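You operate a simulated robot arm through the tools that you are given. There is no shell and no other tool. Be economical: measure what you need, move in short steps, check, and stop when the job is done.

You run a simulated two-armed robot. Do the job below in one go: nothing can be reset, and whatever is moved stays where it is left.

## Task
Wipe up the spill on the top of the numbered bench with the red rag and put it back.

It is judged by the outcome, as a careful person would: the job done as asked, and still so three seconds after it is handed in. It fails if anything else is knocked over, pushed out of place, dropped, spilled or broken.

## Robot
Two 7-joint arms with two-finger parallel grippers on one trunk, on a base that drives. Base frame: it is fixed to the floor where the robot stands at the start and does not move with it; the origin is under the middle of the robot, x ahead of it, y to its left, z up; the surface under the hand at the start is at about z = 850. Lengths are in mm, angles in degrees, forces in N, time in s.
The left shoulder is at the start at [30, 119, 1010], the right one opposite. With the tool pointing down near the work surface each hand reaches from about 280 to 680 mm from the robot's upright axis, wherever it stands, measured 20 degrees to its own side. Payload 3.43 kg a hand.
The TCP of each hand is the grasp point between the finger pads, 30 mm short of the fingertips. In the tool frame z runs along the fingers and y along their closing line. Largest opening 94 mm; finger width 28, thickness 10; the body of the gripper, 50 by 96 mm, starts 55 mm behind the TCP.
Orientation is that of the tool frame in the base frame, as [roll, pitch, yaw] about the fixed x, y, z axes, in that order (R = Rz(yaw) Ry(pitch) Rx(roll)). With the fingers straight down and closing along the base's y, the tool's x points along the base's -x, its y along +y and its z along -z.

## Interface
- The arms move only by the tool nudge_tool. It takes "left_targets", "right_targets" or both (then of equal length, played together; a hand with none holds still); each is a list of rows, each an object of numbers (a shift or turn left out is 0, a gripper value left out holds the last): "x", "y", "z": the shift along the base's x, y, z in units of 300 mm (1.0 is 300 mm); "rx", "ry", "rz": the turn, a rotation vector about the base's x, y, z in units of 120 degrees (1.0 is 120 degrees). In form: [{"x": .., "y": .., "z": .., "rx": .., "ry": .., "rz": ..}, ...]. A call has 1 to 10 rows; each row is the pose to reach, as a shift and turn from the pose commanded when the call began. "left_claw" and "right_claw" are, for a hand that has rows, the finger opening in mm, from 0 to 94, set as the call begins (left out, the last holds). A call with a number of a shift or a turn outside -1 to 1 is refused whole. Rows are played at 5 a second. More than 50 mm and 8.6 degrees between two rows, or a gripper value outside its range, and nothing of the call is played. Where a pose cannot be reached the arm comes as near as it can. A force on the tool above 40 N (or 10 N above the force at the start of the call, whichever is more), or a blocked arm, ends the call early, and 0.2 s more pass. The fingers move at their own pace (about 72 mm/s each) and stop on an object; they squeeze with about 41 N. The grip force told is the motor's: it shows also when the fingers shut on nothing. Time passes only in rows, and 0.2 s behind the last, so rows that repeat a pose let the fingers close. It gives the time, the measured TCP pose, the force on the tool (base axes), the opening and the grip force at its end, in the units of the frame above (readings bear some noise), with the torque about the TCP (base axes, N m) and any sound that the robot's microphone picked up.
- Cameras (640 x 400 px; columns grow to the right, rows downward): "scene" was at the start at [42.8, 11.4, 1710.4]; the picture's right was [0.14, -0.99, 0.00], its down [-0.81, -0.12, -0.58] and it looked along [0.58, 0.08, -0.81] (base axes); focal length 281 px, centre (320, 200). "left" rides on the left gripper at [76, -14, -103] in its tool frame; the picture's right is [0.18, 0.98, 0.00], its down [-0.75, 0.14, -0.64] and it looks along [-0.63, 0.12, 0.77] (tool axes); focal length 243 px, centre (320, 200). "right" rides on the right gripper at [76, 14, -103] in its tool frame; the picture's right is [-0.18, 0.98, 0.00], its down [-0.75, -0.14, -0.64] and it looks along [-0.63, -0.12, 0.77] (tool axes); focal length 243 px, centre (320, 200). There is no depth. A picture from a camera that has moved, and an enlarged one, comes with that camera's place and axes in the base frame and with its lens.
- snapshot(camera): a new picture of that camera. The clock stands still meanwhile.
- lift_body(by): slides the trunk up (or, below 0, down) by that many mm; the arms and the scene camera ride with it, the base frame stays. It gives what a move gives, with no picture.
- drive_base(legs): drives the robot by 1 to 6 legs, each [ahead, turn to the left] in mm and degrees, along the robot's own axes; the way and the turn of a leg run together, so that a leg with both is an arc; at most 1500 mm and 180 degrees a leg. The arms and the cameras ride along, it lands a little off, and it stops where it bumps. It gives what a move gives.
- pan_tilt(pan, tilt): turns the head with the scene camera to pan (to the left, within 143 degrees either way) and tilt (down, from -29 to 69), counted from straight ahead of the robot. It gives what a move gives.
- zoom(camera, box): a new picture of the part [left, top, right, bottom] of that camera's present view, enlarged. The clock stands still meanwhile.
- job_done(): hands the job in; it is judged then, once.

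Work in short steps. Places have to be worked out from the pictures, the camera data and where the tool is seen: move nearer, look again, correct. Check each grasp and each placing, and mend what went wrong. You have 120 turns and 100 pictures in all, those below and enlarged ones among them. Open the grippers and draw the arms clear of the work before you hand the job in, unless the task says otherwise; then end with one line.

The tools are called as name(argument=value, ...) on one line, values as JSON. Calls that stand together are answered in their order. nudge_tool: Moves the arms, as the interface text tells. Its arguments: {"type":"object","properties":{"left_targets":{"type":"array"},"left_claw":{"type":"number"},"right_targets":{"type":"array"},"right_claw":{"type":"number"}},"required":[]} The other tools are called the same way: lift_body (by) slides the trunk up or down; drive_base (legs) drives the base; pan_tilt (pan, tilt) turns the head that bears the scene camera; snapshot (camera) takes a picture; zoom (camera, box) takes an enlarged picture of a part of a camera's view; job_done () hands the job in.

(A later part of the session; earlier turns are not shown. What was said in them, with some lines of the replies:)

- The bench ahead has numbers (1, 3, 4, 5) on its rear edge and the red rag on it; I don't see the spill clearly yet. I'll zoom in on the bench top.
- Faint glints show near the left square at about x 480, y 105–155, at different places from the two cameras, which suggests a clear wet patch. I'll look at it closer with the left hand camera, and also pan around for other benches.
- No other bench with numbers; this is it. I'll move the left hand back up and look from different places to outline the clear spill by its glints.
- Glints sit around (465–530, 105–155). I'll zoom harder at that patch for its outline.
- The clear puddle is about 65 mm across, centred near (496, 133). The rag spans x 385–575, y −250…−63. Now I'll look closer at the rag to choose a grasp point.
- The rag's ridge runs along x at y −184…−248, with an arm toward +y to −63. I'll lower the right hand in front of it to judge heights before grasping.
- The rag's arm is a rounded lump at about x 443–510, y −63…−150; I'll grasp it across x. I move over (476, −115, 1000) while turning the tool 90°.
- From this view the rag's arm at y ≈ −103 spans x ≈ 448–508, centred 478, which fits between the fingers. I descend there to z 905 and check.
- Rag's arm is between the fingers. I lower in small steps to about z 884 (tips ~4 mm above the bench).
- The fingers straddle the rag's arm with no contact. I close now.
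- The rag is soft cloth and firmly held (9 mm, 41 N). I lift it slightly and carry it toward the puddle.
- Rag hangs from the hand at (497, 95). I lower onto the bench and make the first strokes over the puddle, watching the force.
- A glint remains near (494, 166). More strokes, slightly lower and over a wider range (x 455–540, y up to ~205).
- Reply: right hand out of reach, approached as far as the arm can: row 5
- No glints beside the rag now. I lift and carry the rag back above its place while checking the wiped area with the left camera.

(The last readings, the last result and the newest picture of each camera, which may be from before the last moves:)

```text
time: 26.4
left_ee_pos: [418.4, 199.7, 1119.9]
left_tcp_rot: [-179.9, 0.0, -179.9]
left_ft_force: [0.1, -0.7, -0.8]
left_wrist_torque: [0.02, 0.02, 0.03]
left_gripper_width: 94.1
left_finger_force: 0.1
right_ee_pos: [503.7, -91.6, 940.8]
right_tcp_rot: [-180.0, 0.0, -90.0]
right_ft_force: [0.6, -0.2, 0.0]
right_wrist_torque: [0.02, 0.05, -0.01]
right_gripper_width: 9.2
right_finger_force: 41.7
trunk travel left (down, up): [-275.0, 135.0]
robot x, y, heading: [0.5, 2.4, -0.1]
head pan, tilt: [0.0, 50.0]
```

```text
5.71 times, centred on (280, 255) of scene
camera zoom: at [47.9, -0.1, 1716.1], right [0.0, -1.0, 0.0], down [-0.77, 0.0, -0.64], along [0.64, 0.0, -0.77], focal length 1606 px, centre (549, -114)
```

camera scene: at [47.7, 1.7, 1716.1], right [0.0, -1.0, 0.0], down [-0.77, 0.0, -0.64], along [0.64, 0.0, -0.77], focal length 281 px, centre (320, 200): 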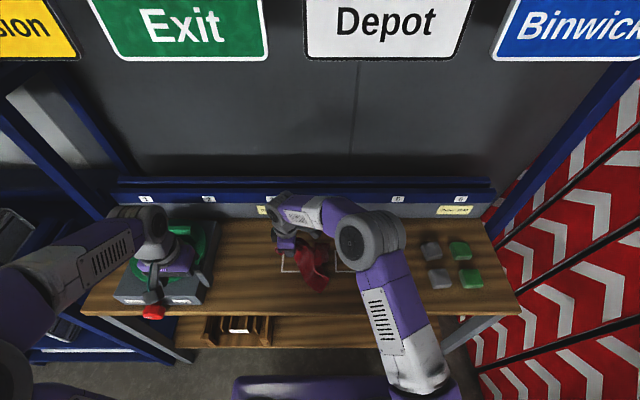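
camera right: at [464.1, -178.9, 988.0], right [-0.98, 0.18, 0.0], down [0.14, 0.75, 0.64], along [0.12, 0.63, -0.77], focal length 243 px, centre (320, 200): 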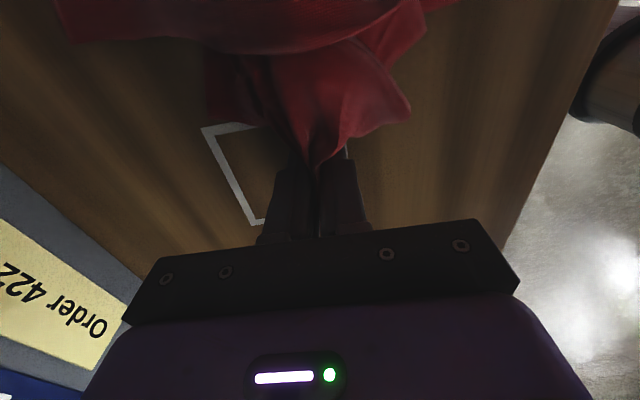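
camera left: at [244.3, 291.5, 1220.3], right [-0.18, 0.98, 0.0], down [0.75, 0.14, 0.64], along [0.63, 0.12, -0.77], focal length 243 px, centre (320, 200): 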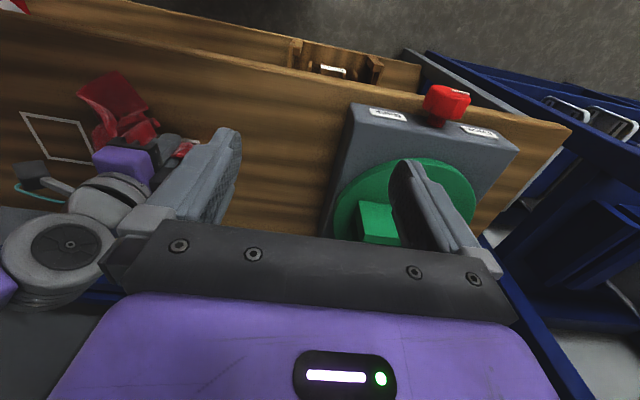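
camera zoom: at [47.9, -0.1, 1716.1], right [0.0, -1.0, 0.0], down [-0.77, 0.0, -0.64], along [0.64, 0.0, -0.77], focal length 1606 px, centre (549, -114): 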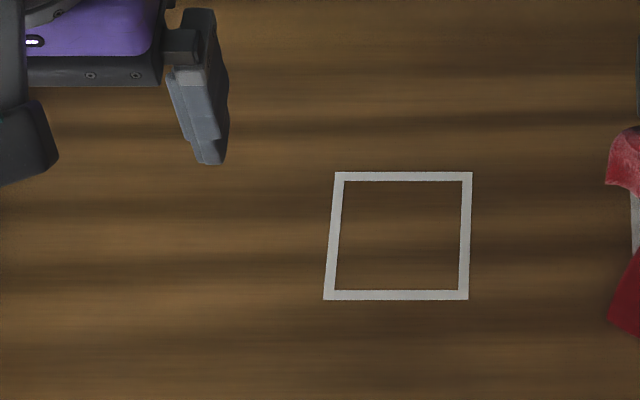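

The puddle looks gone. One more check from the pose where glints and the wet rim had shown earlier.

nudge_tool(left_targets=[{"y": -0.12, "z": -0.1}, {"y": -0.25, "z": -0.2}, {"y": -0.3, "z": -0.2}])

zoom(camera="left", box=[250, 80, 410, 180])

zoom(camera="left", box=[160, 0, 480, 200])

zoom(camera="scene", box=[310, 210, 430, 300])

```text
time: 27.2
left_ee_pos: [418.0, 111.0, 1058.8]
left_tcp_rot: [-179.9, 0.0, 179.9]
left_ft_force: [-0.2, -0.2, -0.3]
left_wrist_torque: [0.0, 0.01, 0.02]
left_gripper_width: 93.9
left_finger_force: 0.2
right_ee_pos: [503.2, -91.4, 941.9]
right_tcp_rot: [180.0, 0.0, -90.0]
right_ft_force: [1.2, -0.6, 0.1]
right_wrist_torque: [0.02, 0.01, 0.01]
right_gripper_width: 9.1
right_finger_force: 41.2
trunk travel left (down, up): [-275.0, 135.0]
robot x, y, heading: [0.2, -2.5, 0.1]
head pan, tilt: [0.0, 50.0]
```

```text
4.00 times, centred on (330, 130) of left
camera zoom: at [341.9, 96.3, 1161.3], right [-0.18, 0.98, 0.0], down [0.75, 0.14, 0.64], along [0.63, 0.12, -0.77], focal length 970 px, centre (280, 480)
```

zoom: 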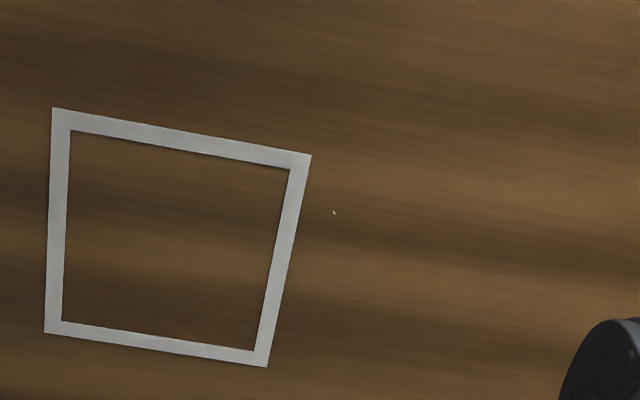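

```text
2.00 times, centred on (320, 100) of left
camera zoom: at [341.9, 96.3, 1161.3], right [-0.18, 0.98, 0.0], down [0.75, 0.14, 0.64], along [0.63, 0.12, -0.77], focal length 485 px, centre (320, 400)
```

zoom: 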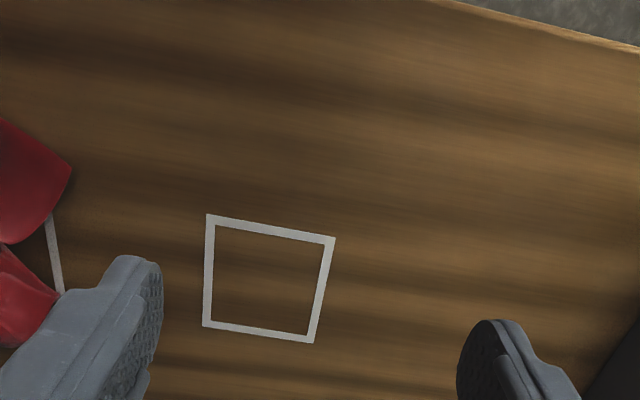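

```text
4.44 times, centred on (370, 255) of scene
camera zoom: at [47.3, 0.9, 1716.2], right [0.0, -1.0, 0.0], down [-0.77, 0.0, -0.64], along [0.64, 0.0, -0.77], focal length 1249 px, centre (98, -44)
```

zoom: 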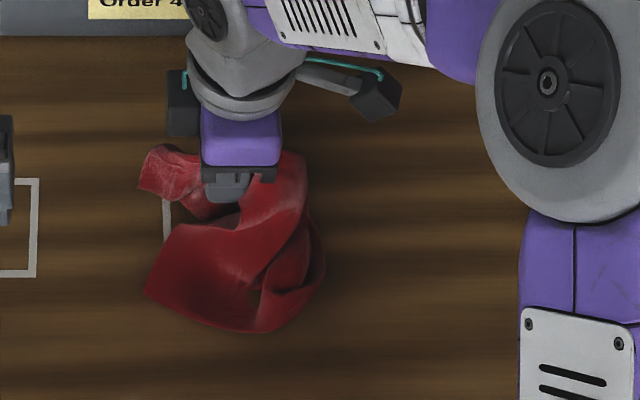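

A single tiny glint is left at about (478, 141), so some wet remains. I retract the left hand and bring the rag back for denser strokes along x.

nudge_tool(left_targets=[{"y": 0.12, "z": 0.1}, {"y": 0.25, "z": 0.2}, {"y": 0.4, "z": 0.2, "x": -0.05}, {"y": 0.52, "z": 0.2, "x": -0.15}, {"y": 0.62, "z": 0.2, "x": -0.25}, {"y": 0.65, "z": 0.2, "x": -0.33}, {"y": 0.65, "z": 0.2, "x": -0.33}, {"y": 0.65, "z": 0.2, "x": -0.33}], right_targets=[{}, {"y": 0.05}, {"y": 0.15, "x": -0.03}, {"y": 0.27, "x": -0.07}, {"y": 0.39, "x": -0.1}, {"y": 0.51, "x": -0.13}, {"y": 0.62, "x": -0.16}, {"y": 0.62, "x": -0.16}])

nudge_tool(right_targets=[{"z": -0.1}, {"z": -0.18}, {"z": -0.203}, {"z": -0.203, "x": 0.13}, {"z": -0.203, "x": 0.27}, {"z": -0.203, "x": 0.27, "y": 0.07}, {"z": -0.203, "x": 0.13, "y": 0.07}, {"z": -0.203, "x": 0.0, "y": 0.07}])

nudge_tool(right_targets=[{"y": 0.06}, {"x": 0.09, "y": 0.06}, {"x": 0.18, "y": 0.06}, {"x": 0.27, "y": 0.06}, {"x": 0.27, "y": 0.12}, {"x": 0.18, "y": 0.12}, {"x": 0.09, "y": 0.12}, {"x": 0, "y": 0.12}, {"x": 0, "y": 0.18}])

nudge_tool(right_targets=[{"x": 0.09}, {"x": 0.18}, {"x": 0.27}, {"x": 0.25, "y": 0.06}, {"x": 0.18, "y": 0.06}, {"x": 0.09, "y": 0.06}, {"x": 0.09, "y": -0.06}, {"x": 0.09, "y": -0.18}, {"x": 0.09, "y": -0.3}, {"x": 0.05, "y": -0.4}])

```text
time: 29.0
left_ee_pos: [319.5, 306.1, 1117.3]
left_tcp_rot: [-179.9, 0.0, -179.9]
left_ft_force: [0.4, -0.2, 0.0]
left_wrist_torque: [0.03, 0.02, -0.02]
left_gripper_width: 94.1
left_finger_force: 0.0
right_ee_pos: [455.1, 95.0, 943.4]
right_tcp_rot: [180.0, 0.0, -89.9]
right_ft_force: [0.4, -0.6, 0.3]
right_wrist_torque: [0.03, 0.01, 0.0]
right_gripper_width: 9.0
right_finger_force: 40.5
trunk travel left (down, up): [-275.0, 135.0]
robot x, y, heading: [3.3, -0.6, -0.1]
head pan, tilt: [0.0, 50.0]
```

```text
time: 30.8
left_ee_pos: [320.0, 306.6, 1118.3]
left_tcp_rot: [-179.9, 0.0, -179.9]
left_ft_force: [-0.2, -0.1, -0.3]
left_wrist_torque: [0.0, 0.03, 0.02]
left_gripper_width: 94.2
left_finger_force: 0.1
right_ee_pos: [457.7, 115.4, 881.3]
right_tcp_rot: [-180.0, 0.1, -90.1]
right_ft_force: [3.5, 0.4, 15.6]
right_wrist_torque: [-0.15, -0.21, 0.06]
right_gripper_width: 9.3
right_finger_force: 41.3
trunk travel left (down, up): [-275.0, 135.0]
robot x, y, heading: [1.8, -0.4, 0.1]
head pan, tilt: [0.0, 50.0]
```

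```text
time: 32.8
left_ee_pos: [318.7, 307.1, 1117.6]
left_tcp_rot: [-180.0, 0.0, -179.9]
left_ft_force: [-0.1, 0.1, -0.1]
left_wrist_torque: [0.01, 0.01, -0.04]
left_gripper_width: 94.0
left_finger_force: 0.1
right_ee_pos: [456.8, 168.7, 881.6]
right_tcp_rot: [179.9, -0.1, -89.9]
right_ft_force: [-0.8, -2.4, 5.6]
right_wrist_torque: [-0.12, -0.02, 0.04]
right_gripper_width: 9.2
right_finger_force: 41.3
trunk travel left (down, up): [-275.0, 135.0]
robot x, y, heading: [-4.9, -1.4, -0.1]
head pan, tilt: [0.0, 50.0]
```

```text
time: 35.0
left_ee_pos: [319.2, 306.0, 1117.4]
left_tcp_rot: [179.9, 0.0, -180.0]
left_ft_force: [0.8, 0.0, 0.7]
left_wrist_torque: [0.01, -0.01, 0.03]
left_gripper_width: 93.9
left_finger_force: 0.1
right_ee_pos: [470.8, 47.9, 881.7]
right_tcp_rot: [180.0, 0.0, -90.0]
right_ft_force: [0.9, 0.3, 3.4]
right_wrist_torque: [0.0, -0.03, 0.01]
right_gripper_width: 9.0
right_finger_force: 40.9
trunk travel left (down, up): [-275.0, 135.0]
robot x, y, heading: [0.1, 0.4, -0.1]
head pan, tilt: [0.0, 50.0]
```

Dense strokes done with good contact. I lift, carry the rag back over its place at (478, −103), and recheck from the left camera at two poses.

nudge_tool(right_targets=[{"z": 0.1}, {"z": 0.2}, {"z": 0.2, "y": -0.1}, {"z": 0.2, "y": -0.2}, {"z": 0.2, "y": -0.3}, {"z": 0.2, "y": -0.4, "x": 0.02}, {"z": 0.2, "y": -0.5, "x": 0.02}, {"z": 0.2, "y": -0.5, "x": 0.02}], left_targets=[{}, {"x": 0.1}, {"x": 0.2, "y": -0.08}, {"x": 0.3, "y": -0.18}, {"x": 0.3, "y": -0.3}, {"x": 0.3, "y": -0.42, "z": -0.05}, {"x": 0.3, "y": -0.54, "z": -0.12}, {"x": 0.3, "y": -0.65, "z": -0.2}])

zoom(camera="left", box=[250, 80, 410, 180])

nudge_tool(left_targets=[{"y": 0.12, "z": 0.05}, {"y": 0.25, "z": 0.1}, {"y": 0.32, "z": 0.12}])

zoom(camera="left", box=[180, 60, 340, 160])

zoom(camera="scene", box=[250, 220, 330, 280])

```text
time: 36.8
left_ee_pos: [410.1, 108.3, 1057.4]
left_tcp_rot: [179.9, 0.0, -180.0]
left_ft_force: [-0.6, 0.2, 0.4]
left_wrist_torque: [0.02, 0.0, -0.04]
left_gripper_width: 94.0
left_finger_force: 0.0
right_ee_pos: [479.0, -100.0, 941.7]
right_tcp_rot: [179.9, 0.0, -89.9]
right_ft_force: [-1.1, -0.3, -0.4]
right_wrist_torque: [0.0, 0.01, 0.01]
right_gripper_width: 9.3
right_finger_force: 40.4
trunk travel left (down, up): [-275.0, 135.0]
robot x, y, heading: [-1.9, -3.0, 0.1]
head pan, tilt: [0.0, 50.0]
```

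```text
4.00 times, centred on (330, 130) of left
camera zoom: at [334.3, 94.2, 1160.3], right [-0.19, 0.98, 0.0], down [0.75, 0.14, 0.64], along [0.63, 0.12, -0.77], focal length 970 px, centre (280, 480)
```

zoom: 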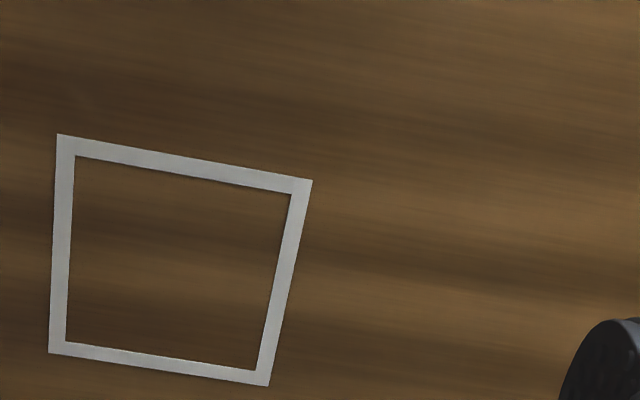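

```text
time: 37.6
left_ee_pos: [408.8, 206.3, 1095.3]
left_tcp_rot: [-179.9, 0.0, -180.0]
left_ft_force: [-1.0, 0.0, -0.6]
left_wrist_torque: [-0.01, 0.01, -0.04]
left_gripper_width: 94.2
left_finger_force: 0.2
right_ee_pos: [479.2, -99.4, 941.2]
right_tcp_rot: [180.0, 0.0, -90.0]
right_ft_force: [-1.0, -0.2, -0.1]
right_wrist_torque: [0.0, 0.01, 0.0]
right_gripper_width: 9.2
right_finger_force: 41.2
trunk travel left (down, up): [-275.0, 135.0]
robot x, y, heading: [-1.3, -1.1, 0.2]
head pan, tilt: [0.0, 50.0]
```

```text
4.00 times, centred on (260, 110) of left
camera zoom: at [333.5, 191.7, 1197.2], right [-0.18, 0.98, 0.0], down [0.75, 0.14, 0.64], along [0.63, 0.12, -0.77], focal length 970 px, centre (560, 560)
```

zoom: 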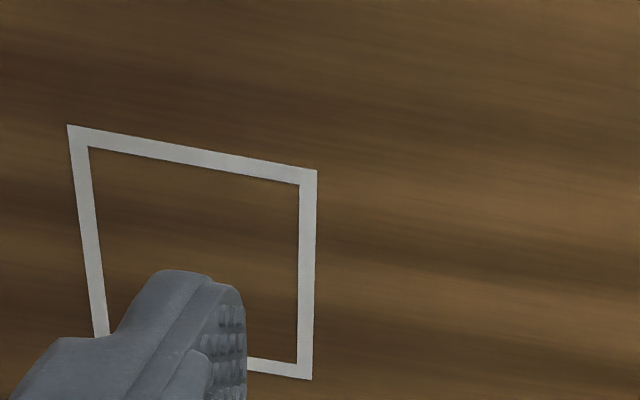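

```text
6.67 times, centred on (290, 250) of scene
camera zoom: at [47.9, 1.3, 1716.1], right [0.0, -1.0, 0.0], down [-0.77, 0.0, -0.64], along [0.64, 0.0, -0.77], focal length 1873 px, centre (520, -133)
```

zoom: 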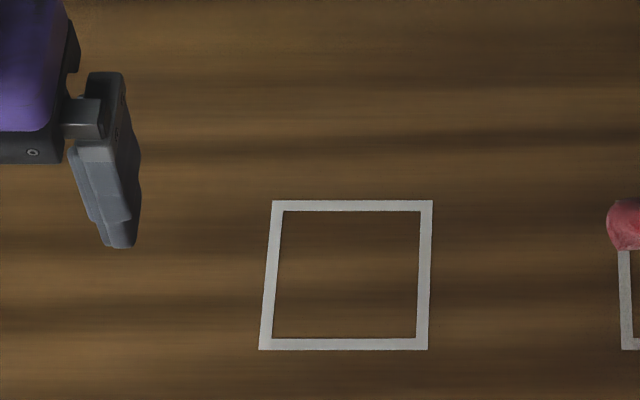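

The bench is clean from all three views. Now look at how the rag hangs before setting it down with its body where it was (centre ≈ (480, −165)).

zoom(camera="scene", box=[310, 200, 460, 305])

snapshot(camera="right")

```text
3.81 times, centred on (385, 252) of scene
camera zoom: at [47.9, 1.3, 1716.1], right [0.0, -1.0, 0.0], down [-0.77, 0.0, -0.64], along [0.64, 0.0, -0.77], focal length 1070 px, centre (72, 0)
```

zoom: 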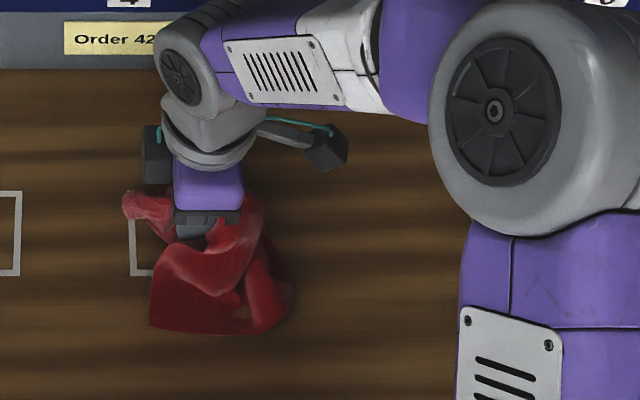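

```text
55 pictures are left
camera right: at [464.8, -174.8, 1044.0], right [-0.98, 0.18, 0.0], down [0.14, 0.75, 0.64], along [0.12, 0.63, -0.77], focal length 243 px, centre (320, 200)
```

right: 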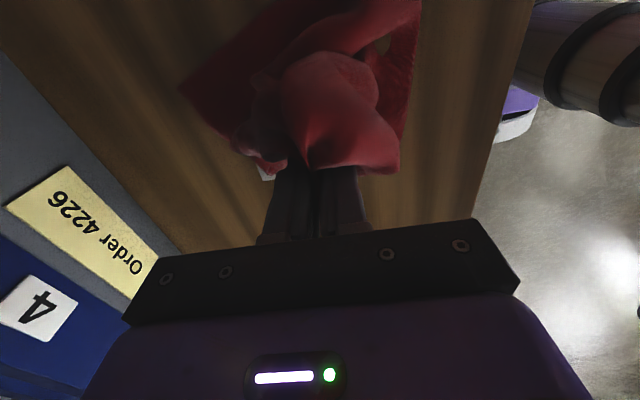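

The rag now bunches in front of the fingers. I'll move to (520, −200), lower, then drag a little to +y so the body trails out toward −y as it lay originally.

nudge_tool(right_targets=[{"z": 0.1}, {"z": 0.2, "y": -0.05, "x": 0.05}, {"z": 0.25, "y": -0.15, "x": 0.1}, {"z": 0.2, "y": -0.25, "x": 0.14}, {"z": 0.1, "y": -0.35, "x": 0.14}, {"z": 0.0, "y": -0.35, "x": 0.14}, {"z": -0.1, "y": -0.34, "x": 0.14}, {"z": -0.17, "y": -0.32, "x": 0.14}, {"z": -0.185, "y": -0.25, "x": 0.12}, {"z": -0.185, "y": -0.17, "x": 0.1}])

zoom(camera="scene", box=[310, 200, 460, 305])

snapshot(camera="right")

```text
time: 39.8
left_ee_pos: [409.2, 206.7, 1094.9]
left_tcp_rot: [-179.9, 0.0, -180.0]
left_ft_force: [-0.3, -0.2, 0.7]
left_wrist_torque: [-0.02, -0.03, 0.0]
left_gripper_width: 93.9
left_finger_force: 0.0
right_ee_pos: [507.1, -154.2, 886.5]
right_tcp_rot: [-179.9, 0.0, -90.1]
right_ft_force: [-0.1, -0.7, 1.7]
right_wrist_torque: [-0.03, -0.02, 0.04]
right_gripper_width: 8.8
right_finger_force: 41.4
trunk travel left (down, up): [-275.0, 135.0]
robot x, y, heading: [-0.4, 0.4, -0.0]
head pan, tilt: [0.0, 50.0]
```

```text
3.81 times, centred on (385, 252) of scene
camera zoom: at [47.6, 1.6, 1716.2], right [0.0, -1.0, 0.0], down [-0.77, 0.0, -0.64], along [0.64, 0.0, -0.77], focal length 1070 px, centre (72, 0)
```

zoom: 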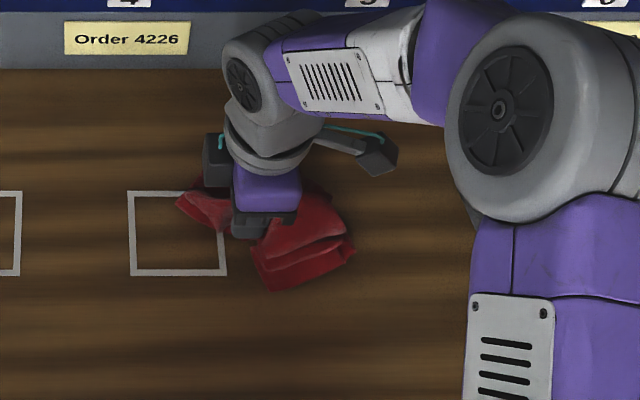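

```text
53 pictures are left
camera right: at [493.6, -228.6, 989.3], right [-0.98, 0.18, 0.0], down [0.14, 0.75, 0.64], along [0.12, 0.63, -0.77], focal length 243 px, centre (320, 200)
```

right: 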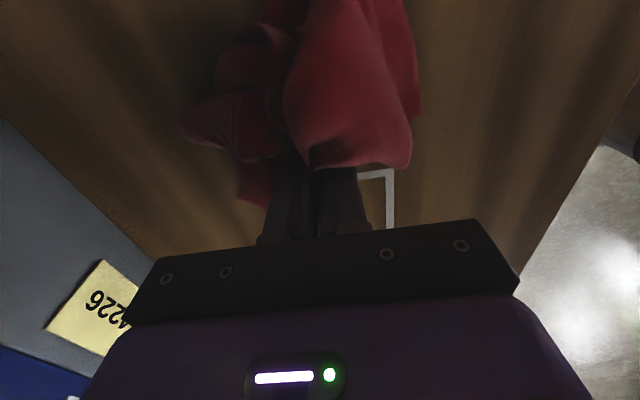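

The rag now covers about y −92…−250, x 440–530, centred near (485, −172): on its original spot. I release and rise straight up.

nudge_tool(right_targets=[{}, {}, {}, {"z": 0.02}, {"z": 0.06}, {"z": 0.12}, {"z": 0.2}, {"z": 0.3}, {"z": 0.4}], right_claw=60)

zoom(camera="scene", box=[310, 200, 460, 305])

snapshot(camera="right")

```text
time: 41.8
left_ee_pos: [409.3, 206.1, 1094.8]
left_tcp_rot: [-179.9, 0.0, -180.0]
left_ft_force: [-0.3, 1.1, 0.4]
left_wrist_torque: [-0.01, 0.0, 0.0]
left_gripper_width: 93.9
left_finger_force: 0.1
right_ee_pos: [507.4, -150.5, 1006.3]
right_tcp_rot: [-180.0, 0.0, -90.0]
right_ft_force: [0.3, 0.1, 0.2]
right_wrist_torque: [0.0, -0.03, 0.03]
right_gripper_width: 60.1
right_finger_force: 0.1
trunk travel left (down, up): [-275.0, 135.0]
robot x, y, heading: [-0.4, 0.5, -0.2]
head pan, tilt: [0.0, 50.0]
```

```text
3.81 times, centred on (385, 252) of scene
camera zoom: at [47.2, 1.1, 1716.2], right [0.0, -1.0, 0.0], down [-0.77, 0.0, -0.64], along [0.64, 0.0, -0.77], focal length 1070 px, centre (72, 0)
```

zoom: 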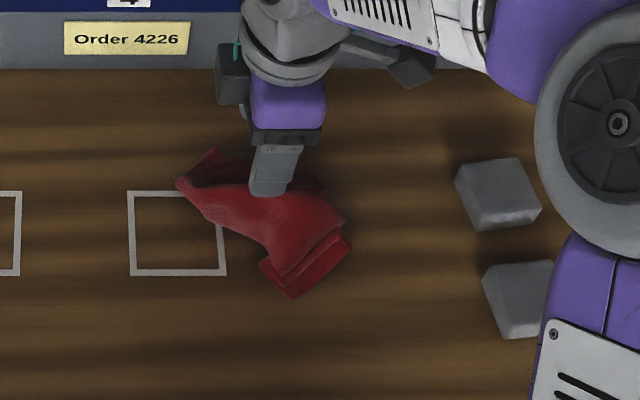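

```text
51 pictures are left
camera right: at [492.6, -226.6, 1109.2], right [-0.98, 0.18, 0.0], down [0.14, 0.75, 0.64], along [0.12, 0.63, -0.77], focal length 243 px, centre (320, 200)
```

right: 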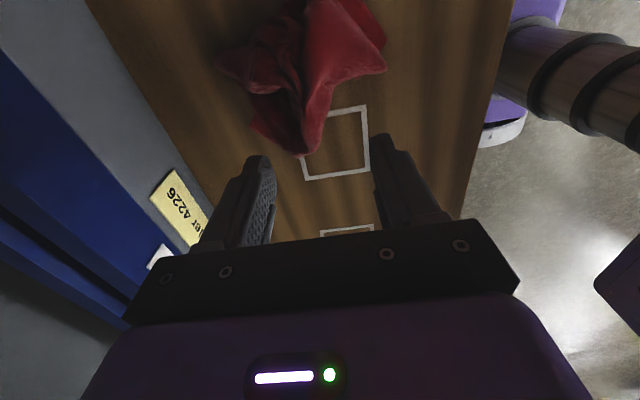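

The rag lies free, within about 30 mm of its original centre. I raise both arms clear and take a final overall look.

nudge_tool(right_targets=[{"z": 0.15}, {"z": 0.3}, {"z": 0.4, "x": -0.1, "y": -0.05}, {"z": 0.4, "x": -0.2, "y": -0.12}, {"z": 0.4, "x": -0.3, "y": -0.2}, {"z": 0.4, "x": -0.4, "y": -0.25}], left_targets=[{"x": -0.08}, {"x": -0.16, "y": 0.05}, {"x": -0.24, "y": 0.1}, {"x": -0.3, "y": 0.2, "z": 0.1}, {"x": -0.3, "y": 0.3, "z": 0.1}, {"x": -0.3, "y": 0.3, "z": 0.1}], right_claw=94)

snapshot(camera="scene")

zoom(camera="scene", box=[230, 200, 430, 310])

```text
time: 43.2
left_ee_pos: [319.0, 297.8, 1125.7]
left_tcp_rot: [-179.9, 0.1, -179.9]
left_ft_force: [-0.3, 0.6, 0.1]
left_wrist_torque: [-0.02, -0.03, -0.01]
left_gripper_width: 93.8
left_finger_force: 0.0
right_ee_pos: [387.7, -226.1, 1126.0]
right_tcp_rot: [-179.9, 0.0, -90.1]
right_ft_force: [-0.1, 0.0, -0.5]
right_wrist_torque: [0.01, -0.04, -0.01]
right_gripper_width: 94.0
right_finger_force: 0.0
trunk travel left (down, up): [-275.0, 135.0]
robot x, y, heading: [-1.8, 0.4, -0.2]
head pan, tilt: [0.0, 50.0]
```

```text
50 pictures are left
camera scene: at [45.9, 0.5, 1716.2], right [0.0, -1.0, 0.0], down [-0.77, 0.0, -0.64], along [0.64, 0.0, -0.77], focal length 281 px, centre (320, 200)
```

scene: 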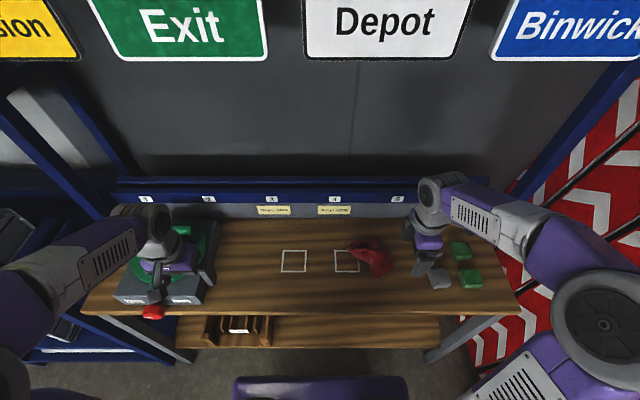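

```text
3.20 times, centred on (330, 255) of scene
camera zoom: at [45.9, 0.5, 1716.2], right [0.0, -1.0, 0.0], down [-0.77, 0.0, -0.64], along [0.64, 0.0, -0.77], focal length 899 px, centre (288, 24)
```

zoom: 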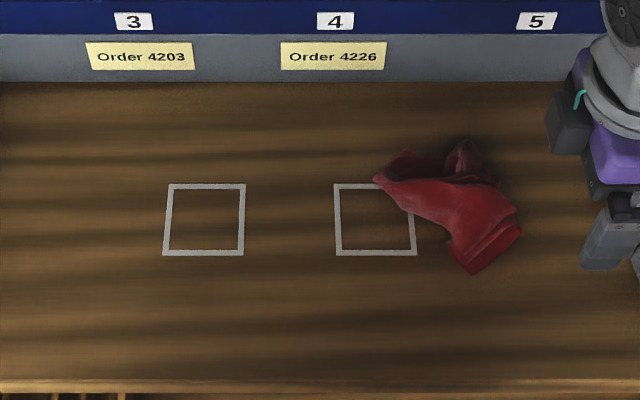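

The spill is gone, the rag is back on its spot, the blocks and turntable haven't moved, and both arms are clear with the grippers open. Handing in.

job_done()

```text
The job is handed in.
```

I wiped up the spill on the numbered bench, with no wet glints left in the final close-ups. The red rag is back about 30 mm from where it first lay, though folded differently.
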